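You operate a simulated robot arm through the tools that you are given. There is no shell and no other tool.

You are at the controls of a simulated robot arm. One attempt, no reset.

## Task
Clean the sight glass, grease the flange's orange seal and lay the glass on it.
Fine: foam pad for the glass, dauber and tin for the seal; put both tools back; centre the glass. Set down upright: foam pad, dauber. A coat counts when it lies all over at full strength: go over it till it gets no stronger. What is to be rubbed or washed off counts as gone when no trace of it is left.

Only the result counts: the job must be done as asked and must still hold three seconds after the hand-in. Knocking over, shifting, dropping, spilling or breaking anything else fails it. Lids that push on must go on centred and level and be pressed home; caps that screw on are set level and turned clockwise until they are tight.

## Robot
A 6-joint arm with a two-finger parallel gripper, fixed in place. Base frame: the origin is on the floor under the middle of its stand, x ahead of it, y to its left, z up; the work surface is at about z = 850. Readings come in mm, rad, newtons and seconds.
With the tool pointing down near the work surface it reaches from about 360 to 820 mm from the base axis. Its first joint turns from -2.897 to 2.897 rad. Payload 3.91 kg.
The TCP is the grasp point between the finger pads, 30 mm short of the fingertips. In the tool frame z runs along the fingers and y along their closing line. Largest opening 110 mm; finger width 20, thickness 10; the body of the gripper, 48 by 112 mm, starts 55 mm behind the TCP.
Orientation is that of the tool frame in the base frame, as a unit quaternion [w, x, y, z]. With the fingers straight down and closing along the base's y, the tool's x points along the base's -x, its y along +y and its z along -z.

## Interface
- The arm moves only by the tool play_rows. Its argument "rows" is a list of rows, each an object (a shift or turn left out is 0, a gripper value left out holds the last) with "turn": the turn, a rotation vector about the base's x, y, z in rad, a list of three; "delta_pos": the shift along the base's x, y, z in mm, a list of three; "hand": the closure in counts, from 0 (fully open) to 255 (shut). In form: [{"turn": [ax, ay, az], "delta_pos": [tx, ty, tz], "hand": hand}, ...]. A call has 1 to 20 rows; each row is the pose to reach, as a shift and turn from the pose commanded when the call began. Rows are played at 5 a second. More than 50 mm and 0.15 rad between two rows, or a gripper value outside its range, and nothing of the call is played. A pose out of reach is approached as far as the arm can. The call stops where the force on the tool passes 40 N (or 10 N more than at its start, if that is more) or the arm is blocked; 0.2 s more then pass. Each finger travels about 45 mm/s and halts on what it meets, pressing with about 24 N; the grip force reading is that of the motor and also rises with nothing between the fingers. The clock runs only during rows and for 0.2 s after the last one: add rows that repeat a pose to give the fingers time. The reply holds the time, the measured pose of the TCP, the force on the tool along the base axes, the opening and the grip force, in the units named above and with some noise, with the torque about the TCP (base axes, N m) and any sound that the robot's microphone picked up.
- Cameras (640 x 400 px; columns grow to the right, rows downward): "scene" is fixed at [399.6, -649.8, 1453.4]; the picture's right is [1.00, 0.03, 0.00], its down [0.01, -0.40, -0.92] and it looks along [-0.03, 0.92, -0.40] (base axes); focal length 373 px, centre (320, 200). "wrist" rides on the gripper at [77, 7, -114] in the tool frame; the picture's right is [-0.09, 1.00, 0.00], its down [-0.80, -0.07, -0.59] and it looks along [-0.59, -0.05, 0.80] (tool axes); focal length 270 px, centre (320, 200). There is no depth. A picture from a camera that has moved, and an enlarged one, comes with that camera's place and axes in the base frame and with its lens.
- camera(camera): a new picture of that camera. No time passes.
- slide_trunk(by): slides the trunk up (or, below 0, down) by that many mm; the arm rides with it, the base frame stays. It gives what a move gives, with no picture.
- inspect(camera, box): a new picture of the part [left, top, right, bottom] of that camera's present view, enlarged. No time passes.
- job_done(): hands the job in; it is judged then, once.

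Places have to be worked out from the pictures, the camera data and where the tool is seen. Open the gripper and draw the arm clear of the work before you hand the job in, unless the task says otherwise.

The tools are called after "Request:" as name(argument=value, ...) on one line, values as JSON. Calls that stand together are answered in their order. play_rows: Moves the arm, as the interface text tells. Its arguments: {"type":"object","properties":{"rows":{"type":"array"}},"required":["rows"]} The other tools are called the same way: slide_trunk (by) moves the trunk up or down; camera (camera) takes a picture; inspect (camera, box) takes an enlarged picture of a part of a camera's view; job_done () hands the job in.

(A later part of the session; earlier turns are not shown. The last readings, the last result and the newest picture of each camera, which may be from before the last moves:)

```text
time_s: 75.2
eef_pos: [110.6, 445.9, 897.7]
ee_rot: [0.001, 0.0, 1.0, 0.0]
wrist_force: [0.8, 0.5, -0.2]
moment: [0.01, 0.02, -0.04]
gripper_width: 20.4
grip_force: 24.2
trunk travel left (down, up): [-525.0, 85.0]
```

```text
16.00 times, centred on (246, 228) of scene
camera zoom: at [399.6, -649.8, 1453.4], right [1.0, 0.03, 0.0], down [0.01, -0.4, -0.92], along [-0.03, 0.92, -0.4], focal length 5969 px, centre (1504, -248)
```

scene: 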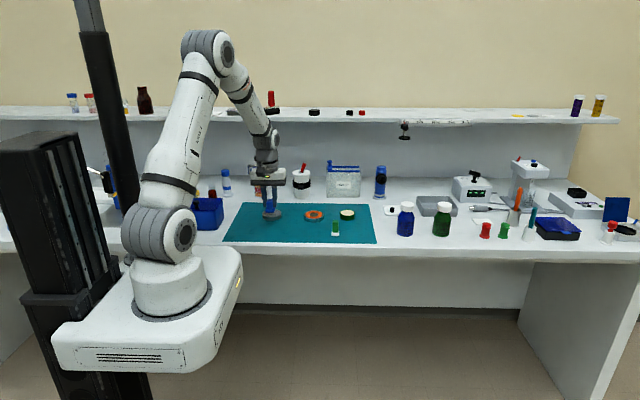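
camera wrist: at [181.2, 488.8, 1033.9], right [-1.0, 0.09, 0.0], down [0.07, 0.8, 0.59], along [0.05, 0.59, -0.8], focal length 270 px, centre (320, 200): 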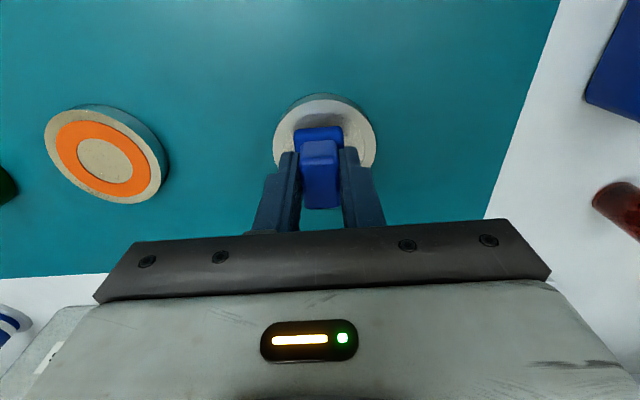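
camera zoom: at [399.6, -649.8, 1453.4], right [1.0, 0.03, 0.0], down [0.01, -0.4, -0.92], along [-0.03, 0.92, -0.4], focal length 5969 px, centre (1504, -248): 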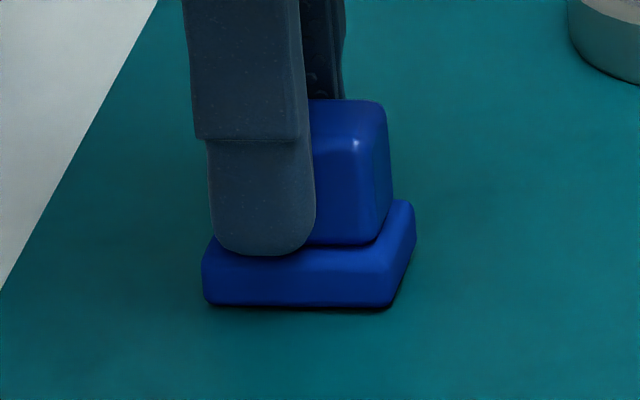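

The pad is about a millimetre from the mat. A few more small steps.

Request:
play_rows(rows=[{"delta_pos": [0, 0, -0.4]}, {"delta_pos": [0, 0, -0.4]}])

Request:
play_rows(rows=[{"delta_pos": [0, 0, -0.4]}, {"delta_pos": [0, 0, -0.4]}])

Request:
inspect(camera="scene", box=[230, 218, 262, 238])

```text
time_s: 75.8
eef_pos: [111.4, 446.8, 897.0]
ee_rot: [-0.001, 0.0, 1.0, 0.0]
wrist_force: [-0.1, -0.1, -0.2]
moment: [-0.03, -0.03, 0.0]
gripper_width: 20.7
grip_force: 24.9
trunk travel left (down, up): [-525.0, 85.0]
```

```text
time_s: 76.4
eef_pos: [110.1, 446.4, 896.3]
ee_rot: [-0.001, 0.0, 1.0, 0.0]
wrist_force: [-0.4, 0.3, -0.4]
moment: [0.0, -0.02, -0.03]
gripper_width: 20.6
grip_force: 23.7
trunk travel left (down, up): [-525.0, 85.0]
```

```text
16.00 times, centred on (246, 228) of scene
camera zoom: at [399.6, -649.8, 1453.4], right [1.0, 0.03, 0.0], down [0.01, -0.4, -0.92], along [-0.03, 0.92, -0.4], focal length 5969 px, centre (1504, -248)
```

zoom: 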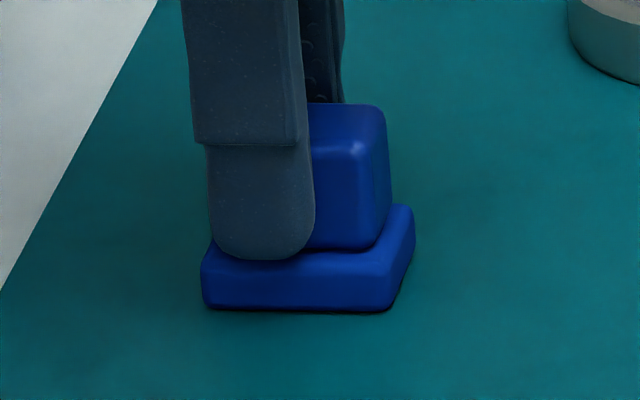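

It appears to be at mat level; one more small step, then I release.

Request:
play_rows(rows=[{"delta_pos": [0, 0, -0.3]}, {"delta_pos": [0, 0, -0.3]}])

Request:
play_rows(rows=[{"delta_pos": [0, 0, -0.3]}, {"delta_pos": [0, 0, -0.3]}])

```text
time_s: 77.0
eef_pos: [109.0, 446.8, 896.8]
ee_rot: [0.0, -0.001, 1.0, 0.001]
wrist_force: [2.4, 1.0, 6.8]
moment: [0.03, -0.11, 0.0]
gripper_width: 20.6
grip_force: 24.1
trunk travel left (down, up): [-525.0, 85.0]
```

```text
time_s: 77.6
eef_pos: [109.6, 446.4, 896.5]
ee_rot: [0.0, 0.0, 1.0, 0.0]
wrist_force: [5.0, 4.2, 12.3]
moment: [0.13, -0.25, 0.0]
gripper_width: 20.8
grip_force: 24.0
trunk travel left (down, up): [-525.0, 85.0]
```

The pad is on the mat. I relieve the pressure and open the gripper, then rise.

Request:
play_rows(rows=[{"delta_pos": [0, 0, 0.5]}, {"delta_pos": [0, 0, 0.5], "hand": 200}, {"delta_pos": [0, 0, 0.5], "hand": 100}, {"delta_pos": [0, 0, 0.5], "hand": 0}, {"delta_pos": [0, 0, 0.5], "hand": 0}, {"delta_pos": [0, 0, 0.5], "hand": 0}, {"delta_pos": [0, 0, 0.5], "hand": 0}, {"delta_pos": [0, 0, 0.5], "hand": 0}, {"delta_pos": [0, 0, 25], "hand": 0}, {"delta_pos": [0, 0, 60], "hand": 0}, {"delta_pos": [0, 0, 60], "hand": 0}])

Request:
inspect(camera="scene", box=[210, 180, 290, 245])

Request:
camera(camera="wrist")

```text
time_s: 80.0
eef_pos: [110.8, 446.1, 953.1]
ee_rot: [0.0, 0.002, 1.0, 0.0]
wrist_force: [0.1, -0.2, -0.2]
moment: [0.02, -0.01, 0.02]
gripper_width: 110.0
grip_force: 0.1
trunk travel left (down, up): [-525.0, 85.0]
```

```text
6.15 times, centred on (250, 212) of scene
camera zoom: at [399.6, -649.8, 1453.4], right [1.0, 0.03, 0.0], down [0.01, -0.4, -0.92], along [-0.03, 0.92, -0.4], focal length 2296 px, centre (751, 123)
```

zoom: 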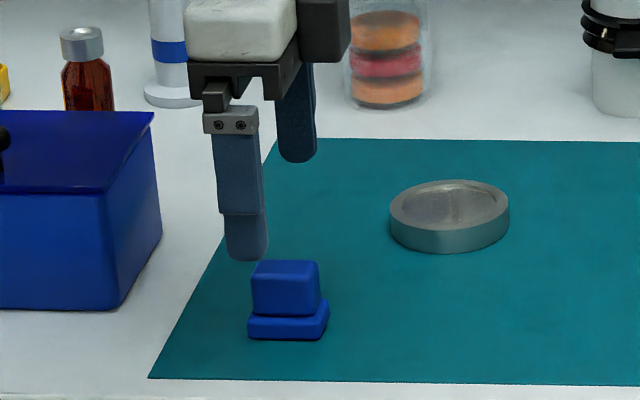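

```text
taken
camera wrist: at [34.7, 452.5, 1068.2], right [0.09, 1.0, 0.0], down [0.8, -0.07, 0.59], along [0.59, -0.05, -0.8], focal length 270 px, centre (320, 200)
```

wrist: 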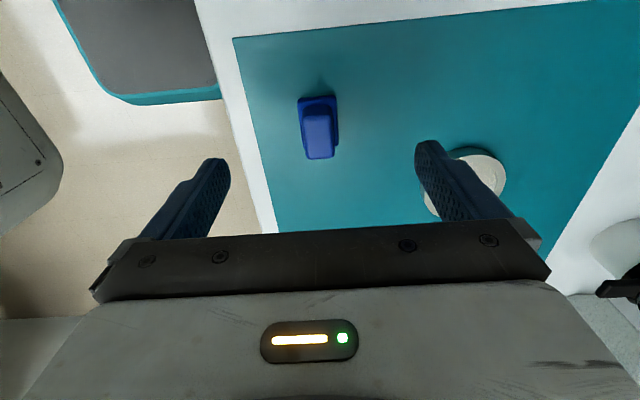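

The foam pad stands upright at its original spot. Next I go to the dauber, near (415, 445), to view it and the tin.

Request:
play_rows(rows=[{"delta_pos": [15, 0, 20]}, {"delta_pos": [50, 0, 45]}, {"delta_pos": [90, 0, 55]}, {"delta_pos": [130, 0, 60]}, {"delta_pos": [170, 0, 60]}, {"delta_pos": [210, 0, 60]}, {"delta_pos": [245, 0, 60]}, {"delta_pos": [265, 0, 60]}, {"delta_pos": [265, 0, 60]}])

Request:
camera(camera="wrist")

Request:
inspect(camera="scene", box=[310, 195, 370, 245])

```text
time_s: 82.0
eef_pos: [376.4, 448.7, 1013.8]
ee_rot: [0.0, 0.0, 1.0, 0.001]
wrist_force: [0.4, -0.3, -0.6]
moment: [0.02, 0.02, 0.02]
gripper_width: 109.8
grip_force: 0.1
trunk travel left (down, up): [-525.0, 85.0]
```

```text
taken
camera wrist: at [300.2, 453.8, 1128.6], right [0.09, 1.0, 0.0], down [0.8, -0.07, 0.59], along [0.59, -0.05, -0.8], focal length 270 px, centre (320, 200)
```

wrist: 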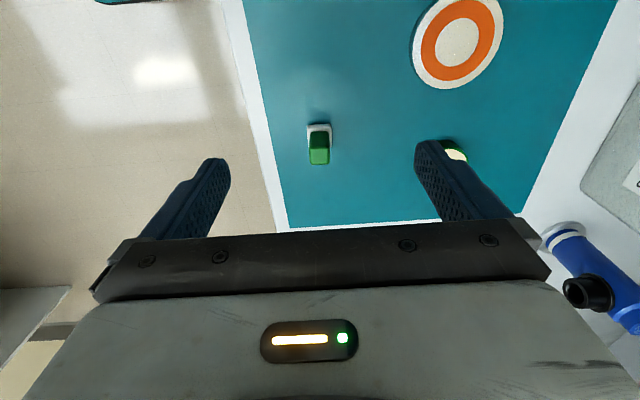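

```text
8.00 times, centred on (340, 220) of scene
camera zoom: at [399.6, -649.8, 1453.4], right [1.0, 0.03, 0.0], down [0.01, -0.4, -0.92], along [-0.03, 0.92, -0.4], focal length 2984 px, centre (160, 40)
```

zoom: 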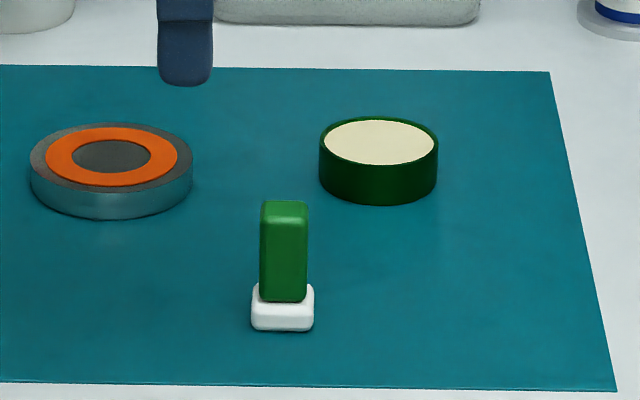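

Request:
inspect(camera="wrist", box=[280, 105, 360, 175])

Request:
inspect(camera="scene", box=[325, 215, 350, 235])

Request:
inspect(camera="wrist", box=[405, 0, 515, 95])

```text
5.71 times, centred on (320, 140) of wrist
camera zoom: at [300.2, 453.8, 1128.6], right [0.09, 1.0, 0.0], down [0.8, -0.07, 0.59], along [0.59, -0.05, -0.8], focal length 1544 px, centre (320, 543)
```

zoom: 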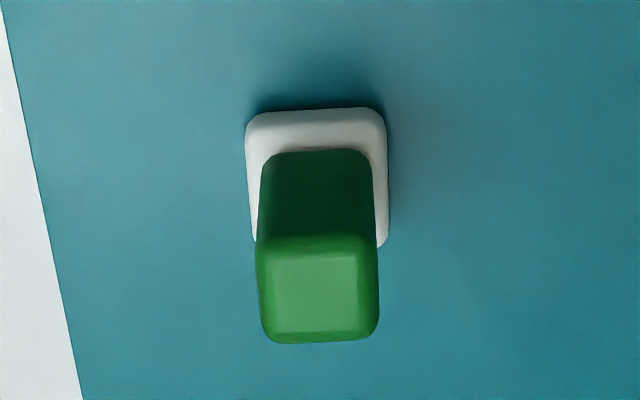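

```text
16.00 times, centred on (338, 225) of scene
camera zoom: at [399.6, -649.8, 1453.4], right [1.0, 0.03, 0.0], down [0.01, -0.4, -0.92], along [-0.03, 0.92, -0.4], focal length 5969 px, centre (40, -200)
```

zoom: 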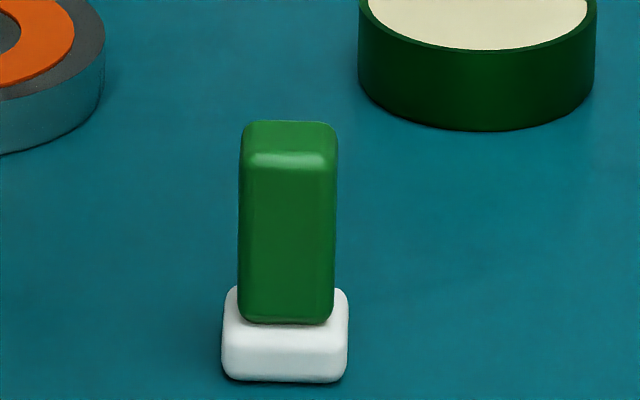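

```text
4.21 times, centred on (460, 48) of wrist
camera zoom: at [300.2, 453.8, 1128.6], right [0.09, 1.0, 0.0], down [0.8, -0.07, 0.59], along [0.59, -0.05, -0.8], focal length 1138 px, centre (-270, 842)
```

zoom: 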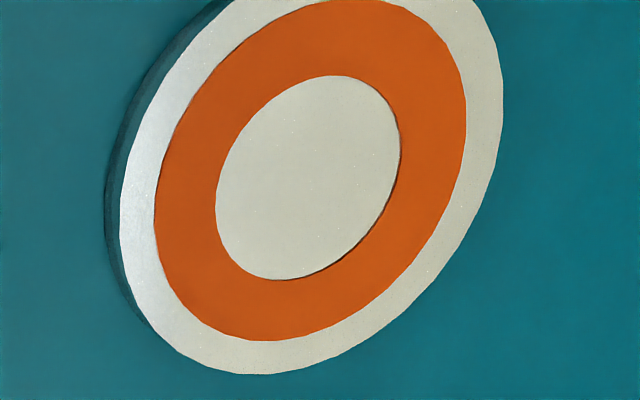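

The dauber's handle (≈20.5 mm square, top z≈899) is at TCP+(40, −3.7). I move above it and check alignment at a lower height.

Request:
play_rows(rows=[{"delta_pos": [20, -2, -15]}, {"delta_pos": [40, -3.7, -35]}, {"delta_pos": [40, -3.7, -60]}, {"delta_pos": [40, -3.7, -75]}, {"delta_pos": [40, -3.7, -75]}])

Request:
inspect(camera="wrist", box=[250, 90, 390, 200])

Request:
inspect(camera="scene", box=[310, 195, 370, 245])

```text
time_s: 83.2
eef_pos: [415.3, 442.0, 937.9]
ee_rot: [0.0, 0.0, 1.0, 0.0]
wrist_force: [0.2, -0.1, 0.1]
moment: [0.0, 0.01, -0.05]
gripper_width: 110.0
grip_force: 0.2
trunk travel left (down, up): [-525.0, 85.0]
```

```text
3.64 times, centred on (320, 145) of wrist
camera zoom: at [340.2, 448.4, 1052.2], right [0.09, 1.0, 0.0], down [0.8, -0.07, 0.59], along [0.59, -0.05, -0.8], focal length 983 px, centre (320, 400)
```

zoom: 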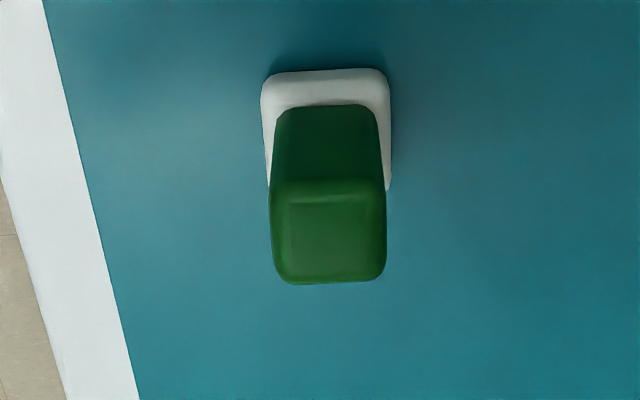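

```text
8.00 times, centred on (340, 220) of scene
camera zoom: at [399.6, -649.8, 1453.4], right [1.0, 0.03, 0.0], down [0.01, -0.4, -0.92], along [-0.03, 0.92, -0.4], focal length 2984 px, centre (160, 40)
```

zoom: 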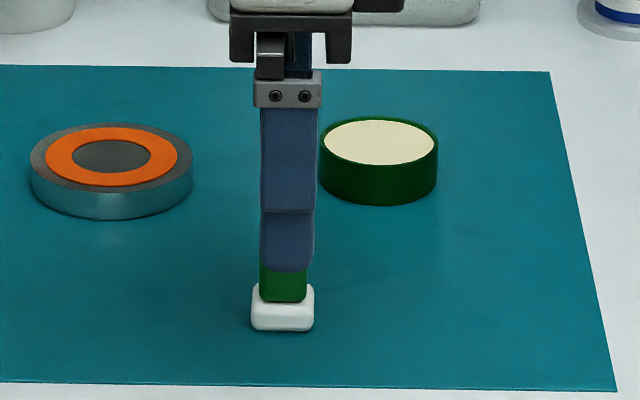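

Alignment is good in x; I shift +1.6 mm in y and descend to grip height.

Request:
play_rows(rows=[{"delta_pos": [0, 1.6, -15]}, {"delta_pos": [0, 1.6, -30]}, {"delta_pos": [0, 1.6, -38]}, {"delta_pos": [0, 1.6, -38]}, {"delta_pos": [0, 1.6, -38]}])

Request:
inspect(camera="scene", box=[320, 205, 352, 235])

Request:
inspect(camera="wrist", box=[250, 90, 390, 220])

```text
time_s: 84.4
eef_pos: [417.6, 443.9, 901.0]
ee_rot: [0.0, 0.0, 1.0, 0.001]
wrist_force: [0.0, -0.9, -0.1]
moment: [0.0, -0.03, 0.01]
gripper_width: 110.0
grip_force: 0.0
trunk travel left (down, up): [-525.0, 85.0]
```

```text
13.33 times, centred on (336, 220) of scene
camera zoom: at [399.6, -649.8, 1453.4], right [1.0, 0.03, 0.0], down [0.01, -0.4, -0.92], along [-0.03, 0.92, -0.4], focal length 4974 px, centre (107, -67)
```

zoom: 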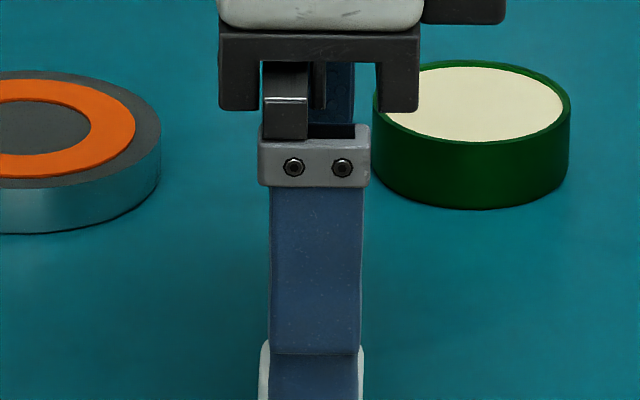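

```text
3.08 times, centred on (320, 155) of wrist
camera zoom: at [339.6, 450.7, 1015.7], right [0.09, 1.0, 0.0], down [0.8, -0.07, 0.59], along [0.59, -0.05, -0.8], focal length 832 px, centre (320, 338)
```

zoom: 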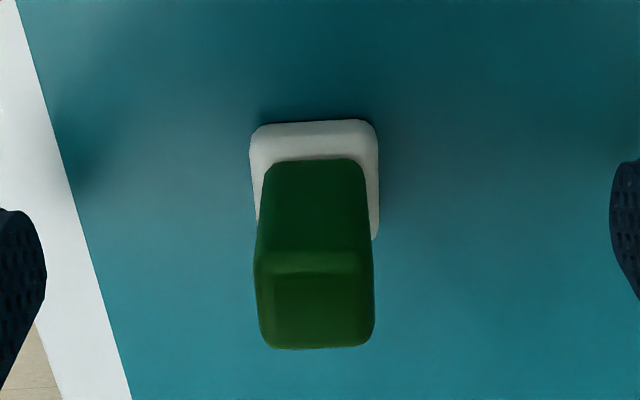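

Handle is within 2 mm of the finger centre. I make a small correction, lower 2 mm and close the gripper.

Request:
play_rows(rows=[{"delta_pos": [1.5, -0.5, -1]}, {"delta_pos": [1.5, -0.5, -2]}, {"delta_pos": [1.5, -0.5, -2], "hand": 255}, {"delta_pos": [1.5, -0.5, -2], "hand": 255}, {"delta_pos": [1.5, -0.5, -2], "hand": 255}, {"delta_pos": [1.5, -0.5, -2], "hand": 255}, {"delta_pos": [1.5, -0.5, -2], "hand": 255}, {"delta_pos": [1.5, -0.5, -2], "hand": 255}, {"delta_pos": [1.5, -0.5, -2], "hand": 255}, {"delta_pos": [1.5, -0.5, -2], "hand": 255}])

Request:
inspect(camera="wrist", box=[250, 90, 390, 220])

Request:
inspect(camera="scene", box=[320, 212, 352, 242])

```text
time_s: 86.6
eef_pos: [417.9, 445.6, 899.5]
ee_rot: [-0.001, -0.001, 1.0, 0.0]
wrist_force: [-0.2, 0.6, 0.8]
moment: [-0.02, -0.02, 0.01]
gripper_width: 18.9
grip_force: 23.6
trunk travel left (down, up): [-525.0, 85.0]
```

```text
3.08 times, centred on (320, 155) of wrist
camera zoom: at [340.7, 450.8, 1014.6], right [0.09, 1.0, 0.0], down [0.8, -0.07, 0.59], along [0.59, -0.05, -0.8], focal length 832 px, centre (320, 338)
```

zoom: 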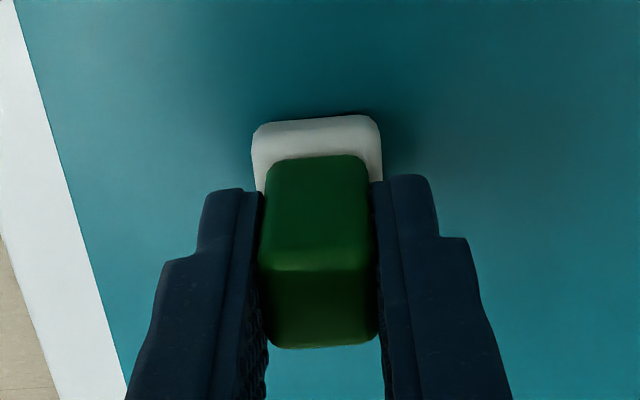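

```text
13.33 times, centred on (336, 227) of scene
camera zoom: at [399.6, -649.8, 1453.4], right [1.0, 0.03, 0.0], down [0.01, -0.4, -0.92], along [-0.03, 0.92, -0.4], focal length 4974 px, centre (107, -160)
```

zoom: 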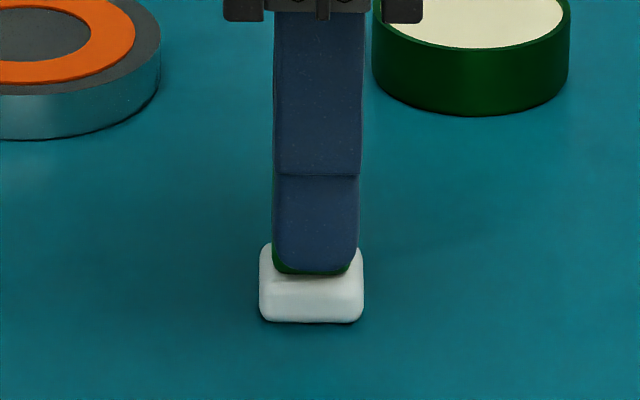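

The dauber is gripped (18.9 mm), centred. I lift it and move to where I can view the tin beside it.

Request:
play_rows(rows=[{"delta_pos": [0, 0, 15]}, {"delta_pos": [0, 0, 40]}, {"delta_pos": [10, 10, 60]}, {"delta_pos": [35, 35, 60]}, {"delta_pos": [53, 56, 60]}, {"delta_pos": [53, 56, 60]}])

Request:
camera(camera="wrist")

Request:
inspect(camera="scene", box=[310, 180, 370, 230])

```text
time_s: 88.0
eef_pos: [472.8, 502.5, 958.4]
ee_rot: [0.0, 0.001, 1.0, 0.0]
wrist_force: [0.2, -1.0, -0.6]
moment: [0.0, -0.01, 0.01]
gripper_width: 18.8
grip_force: 23.2
trunk travel left (down, up): [-525.0, 85.0]
```

```text
taken
camera wrist: at [395.9, 509.3, 1073.2], right [0.09, 1.0, 0.0], down [0.8, -0.07, 0.59], along [0.59, -0.05, -0.8], focal length 270 px, centre (320, 200)
```

wrist: 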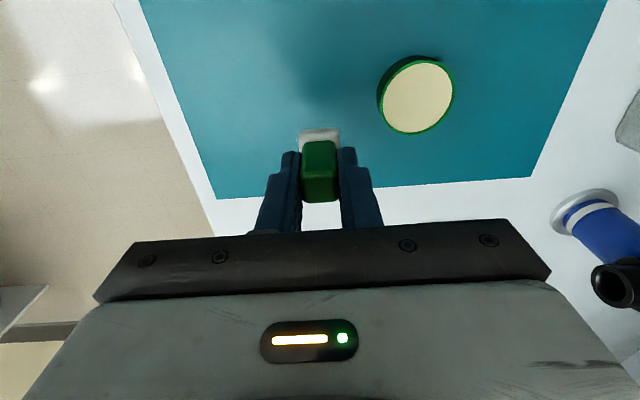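

```text
8.00 times, centred on (340, 205) of scene
camera zoom: at [399.6, -649.8, 1453.4], right [1.0, 0.03, 0.0], down [0.01, -0.4, -0.92], along [-0.03, 0.92, -0.4], focal length 2984 px, centre (160, 160)
```

zoom: 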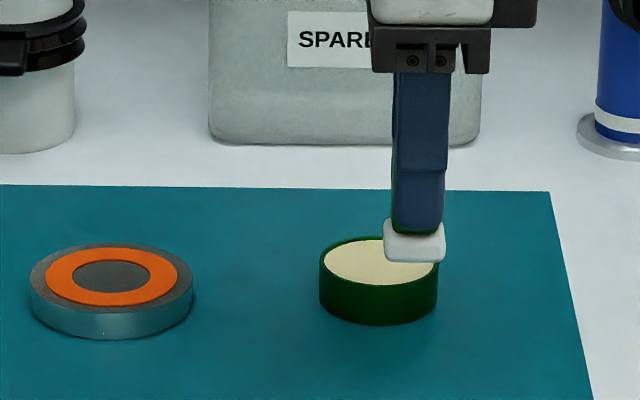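

Request:
inspect(camera="wrist", box=[365, 40, 465, 145])

Request:
inspect(camera="scene", box=[345, 205, 370, 222])

```text
3.81 times, centred on (415, 92) of wrist
camera zoom: at [395.9, 509.3, 1073.2], right [0.09, 1.0, 0.0], down [0.8, -0.07, 0.59], along [0.59, -0.05, -0.8], focal length 1030 px, centre (-42, 610)
```

zoom: 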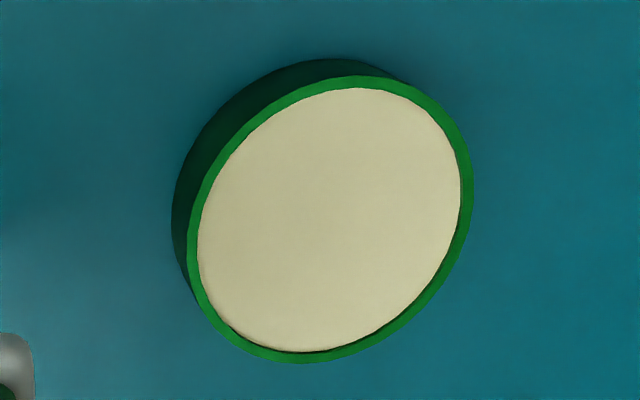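

```text
16.00 times, centred on (358, 214) of scene
camera zoom: at [399.6, -649.8, 1453.4], right [1.0, 0.03, 0.0], down [0.01, -0.4, -0.92], along [-0.03, 0.92, -0.4], focal length 5969 px, centre (-280, -16)
```

zoom: 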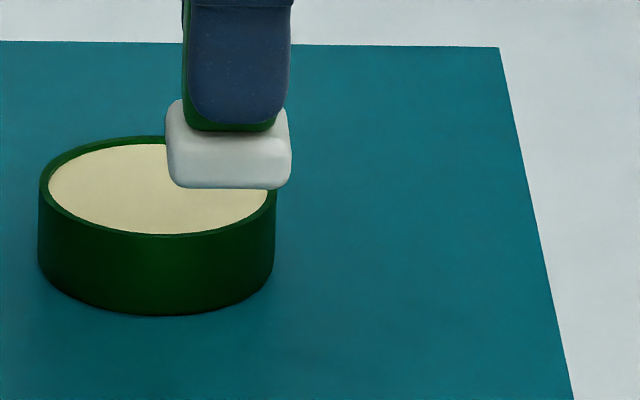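

Tin centre is at TCP+(−12, +72), diameter 53 mm, grease nearly level with the rim. I move the dauber over it and go down close to the surface.

Request:
play_rows(rows=[{"delta_pos": [-6, 36, 0]}, {"delta_pos": [-11.9, 71.5, 0]}, {"delta_pos": [-11.9, 71.5, -15]}, {"delta_pos": [-11.9, 71.5, -30]}, {"delta_pos": [-11.9, 71.5, -36]}, {"delta_pos": [-11.9, 71.5, -36]}])

Request:
inspect(camera="wrist", box=[250, 80, 400, 190])

Request:
inspect(camera="scene", box=[340, 198, 372, 222])

```text
time_s: 89.4
eef_pos: [457.7, 572.7, 924.7]
ee_rot: [0.0, 0.0, 1.0, 0.001]
wrist_force: [-0.2, 0.2, -0.2]
moment: [-0.01, 0.01, 0.0]
gripper_width: 18.8
grip_force: 23.9
trunk travel left (down, up): [-525.0, 85.0]
```

```text
3.64 times, centred on (325, 135) of wrist
camera zoom: at [382.0, 579.2, 1038.8], right [0.09, 1.0, 0.0], down [0.8, -0.07, 0.59], along [0.59, -0.05, -0.8], focal length 983 px, centre (302, 436)
```

zoom: 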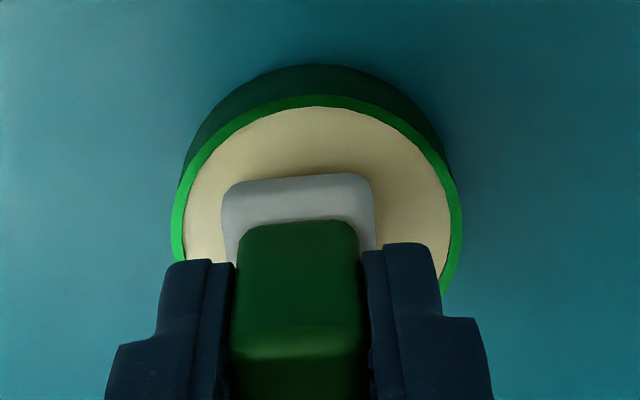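

```text
16.00 times, centred on (356, 210) of scene
camera zoom: at [399.6, -649.8, 1453.4], right [1.0, 0.03, 0.0], down [0.01, -0.4, -0.92], along [-0.03, 0.92, -0.4], focal length 5969 px, centre (-256, 40)
```

zoom: 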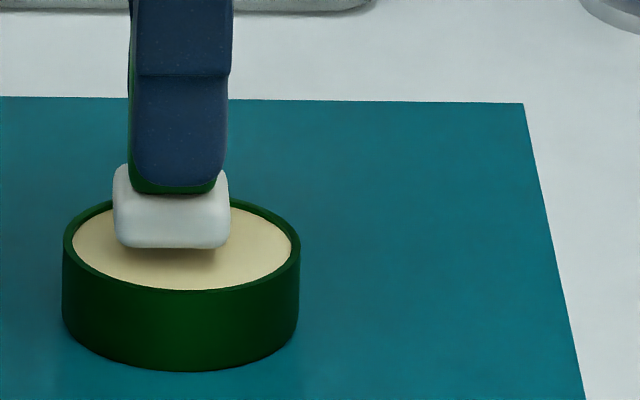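

The pad is within about 2 mm of the tin's centre; I correct (+2, +2) and step down to touch the grease.

Request:
play_rows(rows=[{"delta_pos": [2, 2, -2]}, {"delta_pos": [2, 2, -4.5]}, {"delta_pos": [2, 2, -6]}, {"delta_pos": [2, 2, -6]}])

Request:
play_rows(rows=[{"delta_pos": [0, 0, -0.5]}, {"delta_pos": [0, 0, -0.5]}])

Request:
play_rows(rows=[{"delta_pos": [0, 0, -0.5]}, {"delta_pos": [0, 0, -0.5]}])

Request:
play_rows(rows=[{"delta_pos": [0, 0, -0.4]}, {"delta_pos": [0, 0, -0.4]}])

```text
time_s: 90.4
eef_pos: [459.1, 574.9, 919.4]
ee_rot: [0.0, 0.0, 1.0, 0.001]
wrist_force: [1.1, -0.9, 4.2]
moment: [0.02, -0.05, 0.0]
gripper_width: 18.7
grip_force: 23.9
trunk travel left (down, up): [-525.0, 85.0]
```

```text
time_s: 91.0
eef_pos: [459.6, 573.7, 918.9]
ee_rot: [0.0, 0.0, 1.0, 0.001]
wrist_force: [1.4, 2.8, 11.3]
moment: [0.13, -0.02, -0.01]
gripper_width: 18.6
grip_force: 24.0
trunk travel left (down, up): [-525.0, 85.0]
```

```text
time_s: 91.6
eef_pos: [458.6, 573.8, 919.1]
ee_rot: [0.001, 0.0, 1.0, 0.002]
wrist_force: [1.6, 5.7, 17.4]
moment: [0.19, -0.02, 0.0]
gripper_width: 18.8
grip_force: 24.2
trunk travel left (down, up): [-525.0, 85.0]
```

```text
time_s: 92.2
eef_pos: [458.8, 571.9, 919.0]
ee_rot: [0.001, 0.0, 1.0, 0.001]
wrist_force: [2.3, 4.3, 23.5]
moment: [0.14, -0.07, -0.02]
gripper_width: 19.1
grip_force: 23.9
trunk travel left (down, up): [-525.0, 85.0]
```

Contact is firm (up to 23 N, more than wanted). I lift straight off and look at the dauber and tin.

Request:
play_rows(rows=[{"delta_pos": [0, 0, 1.4]}, {"delta_pos": [0, 0, 10]}, {"delta_pos": [0, 0, 35]}, {"delta_pos": [0, 0, 40]}, {"delta_pos": [0, 0, 40]}])

Request:
inspect(camera="scene", box=[340, 185, 372, 222])

Request:
inspect(camera="wrist", box=[250, 60, 400, 190])

```text
time_s: 93.4
eef_pos: [460.2, 573.3, 956.1]
ee_rot: [0.0, 0.0, 1.0, -0.001]
wrist_force: [-0.4, -0.9, 0.2]
moment: [0.07, 0.0, -0.02]
gripper_width: 18.7
grip_force: 23.4
trunk travel left (down, up): [-525.0, 85.0]
```

```text
10.81 times, centred on (356, 204) of scene
camera zoom: at [399.6, -649.8, 1453.4], right [1.0, 0.03, 0.0], down [0.01, -0.4, -0.92], along [-0.03, 0.92, -0.4], focal length 4033 px, centre (-69, 162)
```

zoom: 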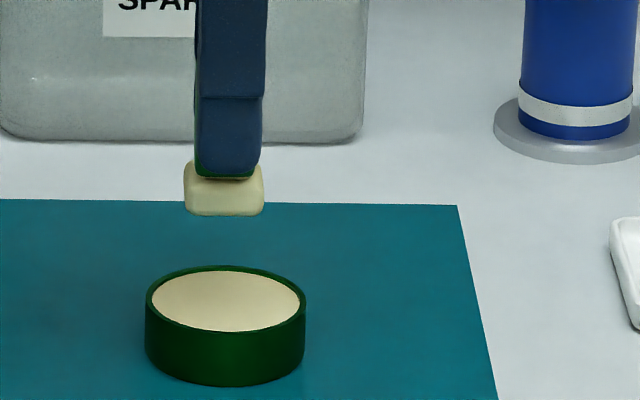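

```text
3.08 times, centred on (325, 125) of wrist
camera zoom: at [382.5, 579.1, 1070.2], right [0.09, 1.0, 0.0], down [0.8, -0.07, 0.59], along [0.59, -0.05, -0.8], focal length 832 px, centre (305, 431)
```

zoom: 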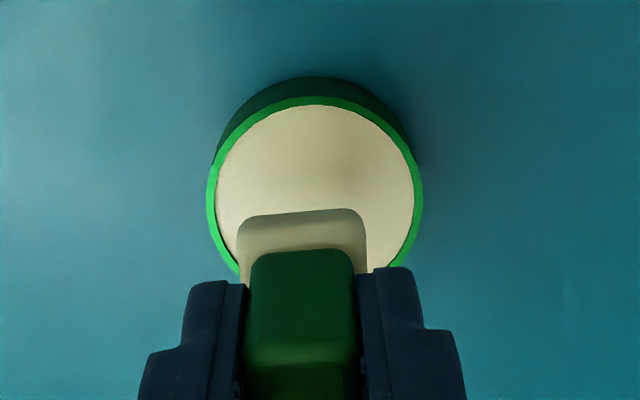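

The dauber's pad is now loaded with grease (cream). I move next to the flange to measure the seal's position.

Request:
play_rows(rows=[{"delta_pos": [-28, -20, 0]}, {"delta_pos": [-62, -46, 0]}, {"delta_pos": [-95, -70, 0]}, {"delta_pos": [-113, -82, 0]}, {"delta_pos": [-113, -82, 0]}])

Request:
inspect(camera="wrist", box=[350, 20, 470, 145])

Request:
inspect(camera="scene", box=[295, 195, 335, 225])

```text
time_s: 94.6
eef_pos: [346.5, 491.7, 959.1]
ee_rot: [0.0, 0.001, 1.0, -0.001]
wrist_force: [0.1, -0.1, -0.5]
moment: [0.03, 0.0, -0.02]
gripper_width: 18.9
grip_force: 24.0
trunk travel left (down, up): [-525.0, 85.0]
```

```text
3.20 times, centred on (410, 82) of wrist
camera zoom: at [269.7, 498.2, 1072.8], right [0.09, 1.0, 0.0], down [0.8, -0.07, 0.59], along [0.59, -0.05, -0.8], focal length 865 px, centre (32, 576)
```

zoom: 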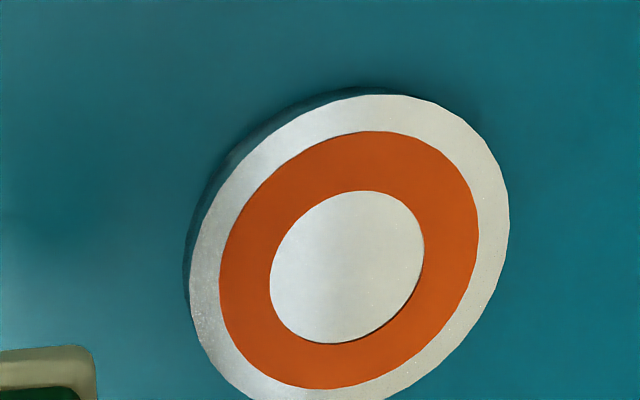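

```text
13.33 times, centred on (315, 210) of scene
camera zoom: at [399.6, -649.8, 1453.4], right [1.0, 0.03, 0.0], down [0.01, -0.4, -0.92], along [-0.03, 0.92, -0.4], focal length 4974 px, centre (387, 67)
```

zoom: 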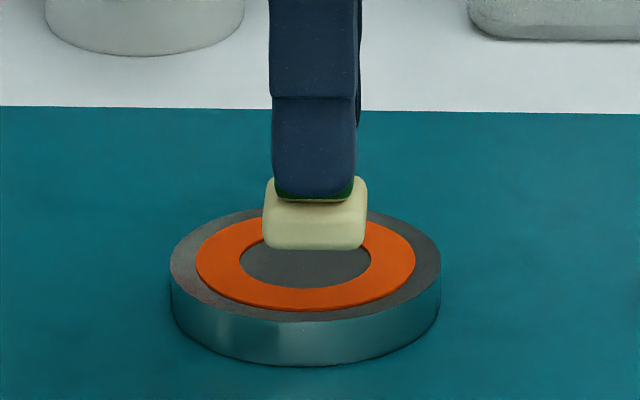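

Seal centre is at about TCP+(−7.6, +74.3), ring radii 17.6–29.3 mm. I place the dauber over the −x part of the ring (mean radius 23.4) and approach.

Request:
play_rows(rows=[{"delta_pos": [-15, 36, 0]}, {"delta_pos": [-31, 73.6, 0]}, {"delta_pos": [-31, 73.6, -15]}, {"delta_pos": [-31, 73.6, -30]}, {"delta_pos": [-31, 73.6, -36]}, {"delta_pos": [-31, 73.6, -36]}])

Request:
inspect(camera="wrist", box=[240, 80, 410, 200])

Request:
inspect(camera="scene", box=[295, 195, 335, 225])

```text
time_s: 96.0
eef_pos: [314.9, 564.9, 920.4]
ee_rot: [0.0, -0.001, 1.0, 0.0]
wrist_force: [-0.1, 0.4, -0.7]
moment: [0.01, -0.03, 0.0]
gripper_width: 18.5
grip_force: 23.6
trunk travel left (down, up): [-525.0, 85.0]
```

```text
3.33 times, centred on (325, 140) of wrist
camera zoom: at [238.8, 571.1, 1034.9], right [0.09, 1.0, 0.0], down [0.8, -0.07, 0.59], along [0.59, -0.05, -0.8], focal length 901 px, centre (303, 400)
```

zoom: 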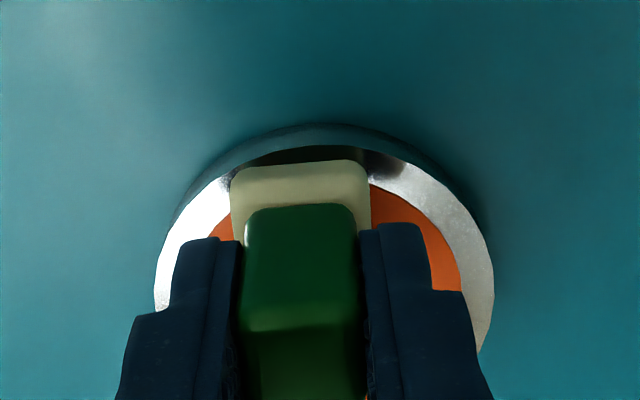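

```text
13.33 times, centred on (315, 210) of scene
camera zoom: at [399.6, -649.8, 1453.4], right [1.0, 0.03, 0.0], down [0.01, -0.4, -0.92], along [-0.03, 0.92, -0.4], focal length 4974 px, centre (387, 67)
```

zoom: 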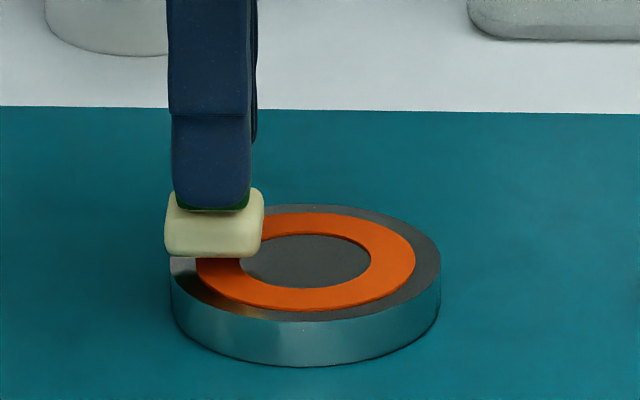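

Position is good; I shift +1.4 mm in y and step down.

Request:
play_rows(rows=[{"delta_pos": [0, 1.4, -2]}, {"delta_pos": [0, 1.4, -4]}, {"delta_pos": [0, 1.4, -4.8]}, {"delta_pos": [0, 1.4, -4.8]}])

Request:
play_rows(rows=[{"delta_pos": [0, 0, -0.3]}, {"delta_pos": [0, 0, -0.3]}])

```text
time_s: 97.0
eef_pos: [314.9, 566.1, 916.3]
ee_rot: [0.001, 0.0, 1.0, 0.0]
wrist_force: [-0.2, 0.3, 0.5]
moment: [0.02, -0.04, 0.0]
gripper_width: 18.8
grip_force: 23.9
trunk travel left (down, up): [-525.0, 85.0]
```

```text
time_s: 97.6
eef_pos: [316.2, 566.7, 916.4]
ee_rot: [0.0, 0.0, 1.0, -0.001]
wrist_force: [0.5, 0.6, -0.4]
moment: [0.0, -0.01, 0.0]
gripper_width: 18.9
grip_force: 23.8
trunk travel left (down, up): [-525.0, 85.0]
```

Request:
play_rows(rows=[{"delta_pos": [0, 0, -0.3]}, {"delta_pos": [0, 0, -0.3]}])

Request:
play_rows(rows=[{"delta_pos": [0, 0, -0.3]}, {"delta_pos": [0, 0, -0.3]}])

```text
time_s: 98.2
eef_pos: [316.3, 568.0, 915.8]
ee_rot: [0.0, 0.001, 1.0, 0.0]
wrist_force: [0.4, -0.4, 0.1]
moment: [0.03, 0.0, -0.02]
gripper_width: 18.9
grip_force: 23.6
trunk travel left (down, up): [-525.0, 85.0]
```

```text
time_s: 98.8
eef_pos: [315.7, 567.8, 914.6]
ee_rot: [0.001, 0.0, 1.0, 0.0]
wrist_force: [-0.2, -0.3, -0.4]
moment: [0.0, 0.01, 0.01]
gripper_width: 18.7
grip_force: 23.5
trunk travel left (down, up): [-525.0, 85.0]
```

No contact yet at C z≈914.3; I go on in 0.3 mm steps.

Request:
play_rows(rows=[{"delta_pos": [0, 0, -0.3]}, {"delta_pos": [0, 0, -0.3]}])

Request:
play_rows(rows=[{"delta_pos": [0, 0, -0.3]}, {"delta_pos": [0, 0, -0.3]}])

Request:
inspect(camera="scene", box=[298, 203, 328, 223])

```text
time_s: 99.4
eef_pos: [316.4, 567.0, 915.3]
ee_rot: [0.0, 0.0, 1.0, 0.0]
wrist_force: [1.0, 0.0, -0.7]
moment: [-0.03, 0.01, -0.02]
gripper_width: 18.9
grip_force: 23.9
trunk travel left (down, up): [-525.0, 85.0]
```

```text
time_s: 100.0
eef_pos: [315.9, 566.7, 914.6]
ee_rot: [0.0, 0.0, 1.0, 0.0]
wrist_force: [-0.3, 0.4, 0.6]
moment: [0.01, 0.01, 0.01]
gripper_width: 18.9
grip_force: 24.2
trunk travel left (down, up): [-525.0, 85.0]
```

```text
16.00 times, centred on (313, 213) of scene
camera zoom: at [399.6, -649.8, 1453.4], right [1.0, 0.03, 0.0], down [0.01, -0.4, -0.92], along [-0.03, 0.92, -0.4], focal length 5969 px, centre (432, -8)
```

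zoom: 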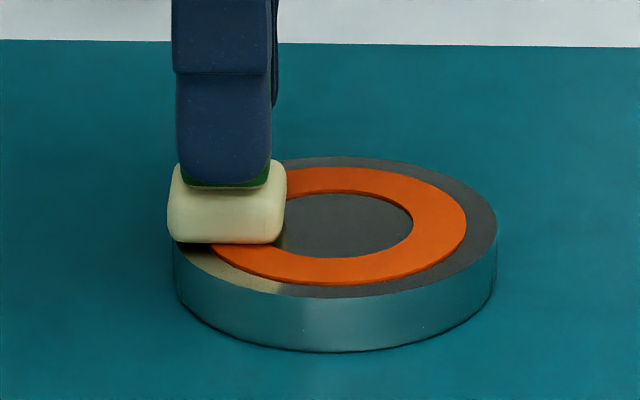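

The pad is almost touching the ring; continue.

Request:
play_rows(rows=[{"delta_pos": [0, 0, -0.3]}, {"delta_pos": [0, 0, -0.3]}])

Request:
play_rows(rows=[{"delta_pos": [0, 0, -0.2]}, {"delta_pos": [0, 0, -0.2]}])

```text
time_s: 100.6
eef_pos: [316.0, 565.0, 915.6]
ee_rot: [0.0, 0.0, 1.0, 0.0]
wrist_force: [1.5, 1.0, 2.4]
moment: [0.03, 0.0, -0.03]
gripper_width: 18.7
grip_force: 24.6
trunk travel left (down, up): [-525.0, 85.0]
```

```text
time_s: 101.2
eef_pos: [315.7, 565.4, 914.3]
ee_rot: [0.0, 0.0, 1.0, 0.0]
wrist_force: [1.5, 0.9, 6.1]
moment: [0.04, -0.07, 0.0]
gripper_width: 18.8
grip_force: 23.5
trunk travel left (down, up): [-525.0, 85.0]
```

Contact at about 6 N. I ease slightly and slide a short arc along the ring and back to see whether a coat is laid and the flange stays put.

Request:
play_rows(rows=[{"delta_pos": [0, 0, 0.15]}, {"delta_pos": [0.7, -6.1, 0.15]}, {"delta_pos": [3.0, -11.7, 0.15]}, {"delta_pos": [6.8, -16.5, 0.15]}, {"delta_pos": [3.0, -11.7, 0.15]}, {"delta_pos": [0.7, -6.1, 0.15]}, {"delta_pos": [0, 0, 0.15]}])

Request:
inspect(camera="scene", box=[298, 203, 328, 223])

Request:
inspect(camera="wrist", box=[240, 80, 410, 200])

```text
time_s: 102.8
eef_pos: [316.2, 566.9, 914.9]
ee_rot: [0.0, 0.0, 1.0, 0.0]
wrist_force: [0.0, -0.5, 0.5]
moment: [-0.01, 0.01, -0.01]
gripper_width: 18.7
grip_force: 24.0
trunk travel left (down, up): [-525.0, 85.0]
```

```text
16.00 times, centred on (313, 213) of scene
camera zoom: at [399.6, -649.8, 1453.4], right [1.0, 0.03, 0.0], down [0.01, -0.4, -0.92], along [-0.03, 0.92, -0.4], focal length 5969 px, centre (432, -8)
```

zoom: 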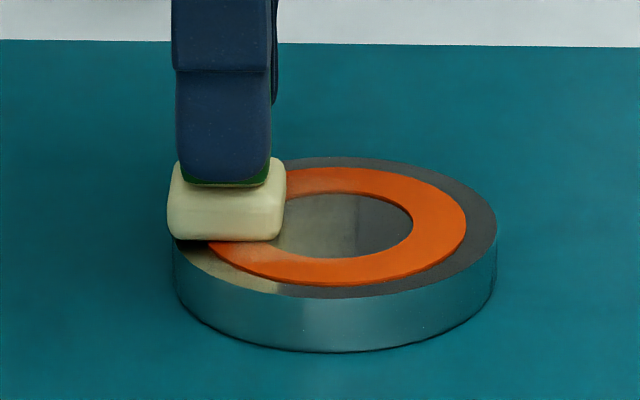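

```text
3.33 times, centred on (325, 140) of wrist
camera zoom: at [239.0, 573.2, 1028.9], right [0.09, 1.0, 0.0], down [0.8, -0.07, 0.59], along [0.59, -0.05, -0.8], focal length 901 px, centre (303, 400)
```

zoom: 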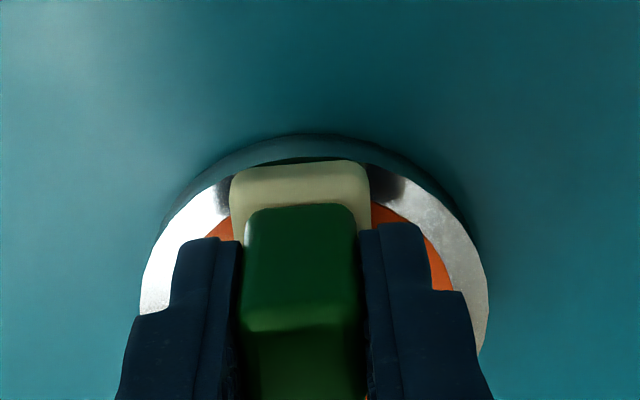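

The flange did not move, and a faint lighter film shows where the pad passed. I go half way round the ring, slightly firmer.

Request:
play_rows(rows=[{"delta_pos": [0, 0, -0.25]}, {"delta_pos": [1.4, -8.0, -0.25]}, {"delta_pos": [5.5, -15.0, -0.25]}, {"delta_pos": [11.7, -20.3, -0.25]}, {"delta_pos": [19.3, -23.0, -0.25]}, {"delta_pos": [23.4, -23.4, -0.25]}])

Request:
inspect(camera="scene", box=[298, 203, 328, 223])

Request:
play_rows(rows=[{"delta_pos": [4.1, 0.4, 0]}, {"delta_pos": [11.7, 3.1, 0]}, {"delta_pos": [17.9, 8.4, 0]}, {"delta_pos": [22.0, 15.4, 0]}, {"delta_pos": [23.4, 23.4, 0]}])

Request:
inspect(camera="scene", box=[298, 203, 328, 223])

```text
time_s: 104.2
eef_pos: [338.5, 543.2, 914.1]
ee_rot: [0.0, 0.0, 1.0, 0.0]
wrist_force: [-4.4, 0.2, 4.5]
moment: [0.05, 0.26, 0.0]
gripper_width: 18.5
grip_force: 23.9
trunk travel left (down, up): [-525.0, 85.0]
```

```text
16.00 times, centred on (313, 213) of scene
camera zoom: at [399.6, -649.8, 1453.4], right [1.0, 0.03, 0.0], down [0.01, -0.4, -0.92], along [-0.03, 0.92, -0.4], focal length 5969 px, centre (432, -8)
```

zoom: 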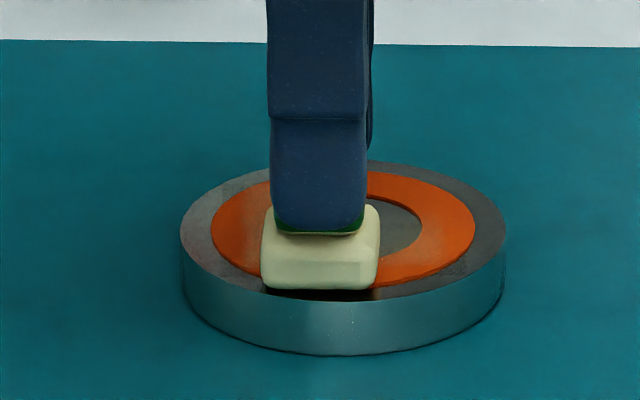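

```text
time_s: 105.4
eef_pos: [365.0, 565.6, 915.3]
ee_rot: [0.0, 0.0, 1.0, 0.0]
wrist_force: [0.3, -2.6, 1.7]
moment: [-0.06, 0.01, -0.01]
gripper_width: 18.8
grip_force: 24.2
trunk travel left (down, up): [-525.0, 85.0]
```

```text
16.00 times, centred on (313, 213) of scene
camera zoom: at [399.6, -649.8, 1453.4], right [1.0, 0.03, 0.0], down [0.01, -0.4, -0.92], along [-0.03, 0.92, -0.4], focal length 5969 px, centre (432, -8)
```

zoom: 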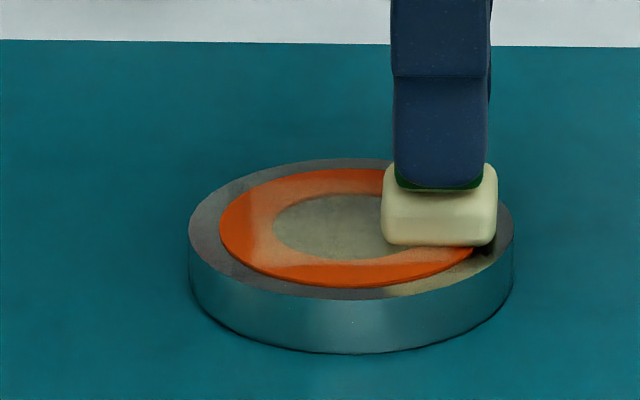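

The flange got dragged about 3–4 mm to +x and the film looks uneven. I lift off and take a close look at the ring.

Request:
play_rows(rows=[{"delta_pos": [0, 0, 10]}, {"delta_pos": [0, 0, 30]}, {"delta_pos": [-5, -30, 43]}, {"delta_pos": [-15, -70, 43]}, {"delta_pos": [-15, -73, 43]}, {"delta_pos": [-15, -73, 43]}])

Request:
inspect(camera="wrist", box=[350, 20, 470, 145])

Request:
inspect(camera="scene", box=[298, 203, 332, 223])

Request:
inspect(camera="wrist", box=[240, 80, 410, 200])

```text
time_s: 106.8
eef_pos: [348.3, 493.7, 956.7]
ee_rot: [0.0, 0.001, 1.0, 0.0]
wrist_force: [-0.2, 0.1, -0.9]
moment: [-0.01, -0.03, -0.01]
gripper_width: 18.6
grip_force: 23.9
trunk travel left (down, up): [-525.0, 85.0]
```

```text
3.20 times, centred on (410, 82) of wrist
camera zoom: at [271.9, 500.1, 1071.3], right [0.09, 1.0, 0.0], down [0.8, -0.07, 0.59], along [0.59, -0.05, -0.8], focal length 865 px, centre (32, 576)
```

zoom: 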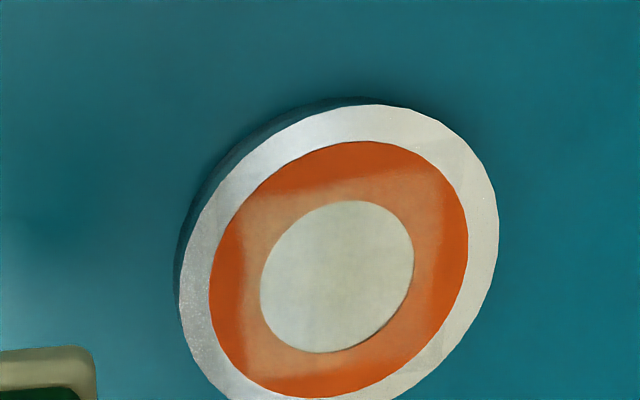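

```text
16.00 times, centred on (315, 213) of scene
camera zoom: at [399.6, -649.8, 1453.4], right [1.0, 0.03, 0.0], down [0.01, -0.4, -0.92], along [-0.03, 0.92, -0.4], focal length 5969 px, centre (400, -8)
```

zoom: 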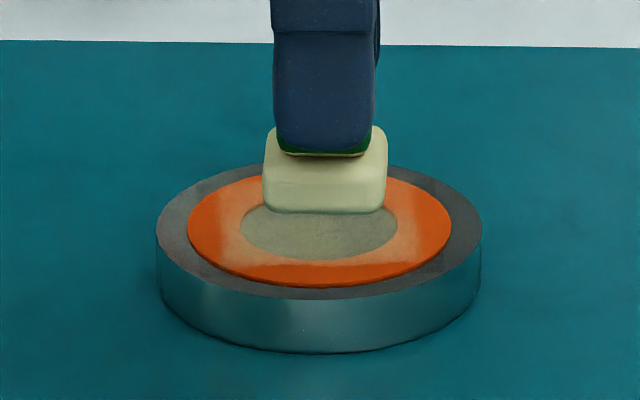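

```text
3.33 times, centred on (325, 140) of wrist
camera zoom: at [271.9, 500.1, 1071.3], right [0.09, 1.0, 0.0], down [0.8, -0.07, 0.59], along [0.59, -0.05, -0.8], focal length 901 px, centre (303, 400)
```

zoom: 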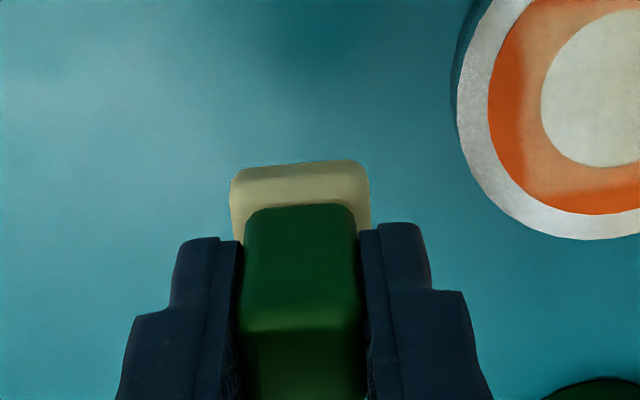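

I zoom in on the ring to understand the coat pattern.

Request:
inspect(camera="wrist", box=[395, 50, 510, 150])

Request:
inspect(camera="wrist", box=[410, 58, 500, 104])

Request:
inspect(camera="wrist", box=[400, 100, 490, 150])

```text
4.00 times, centred on (452, 100) of wrist
camera zoom: at [271.9, 500.1, 1071.3], right [0.09, 1.0, 0.0], down [0.8, -0.07, 0.59], along [0.59, -0.05, -0.8], focal length 1081 px, centre (-210, 600)
```

zoom: 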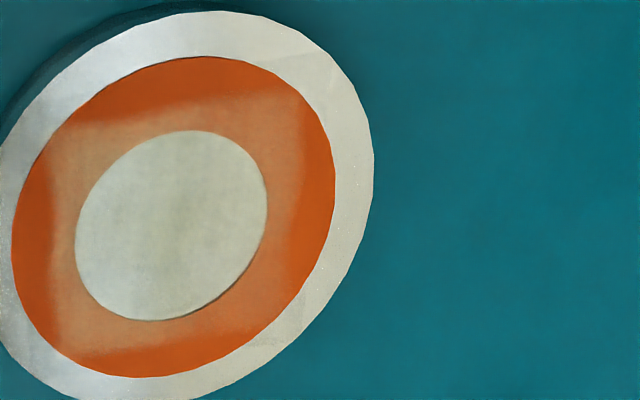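

```text
7.11 times, centred on (455, 81) of wrist
camera zoom: at [271.9, 500.1, 1071.3], right [0.09, 1.0, 0.0], down [0.8, -0.07, 0.59], along [0.59, -0.05, -0.8], focal length 1922 px, centre (-640, 1046)
```

zoom: 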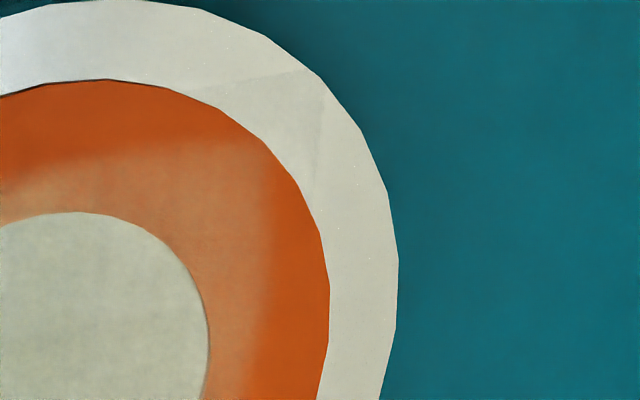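

```text
7.11 times, centred on (445, 125) of wrist
camera zoom: at [271.9, 500.1, 1071.3], right [0.09, 1.0, 0.0], down [0.8, -0.07, 0.59], along [0.59, -0.05, -0.8], focal length 1922 px, centre (-569, 733)
```

zoom: 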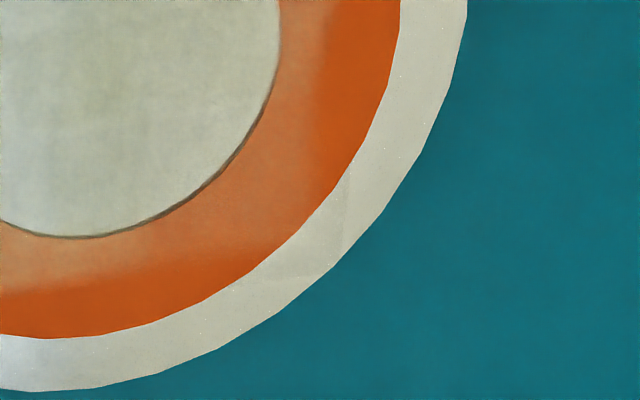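

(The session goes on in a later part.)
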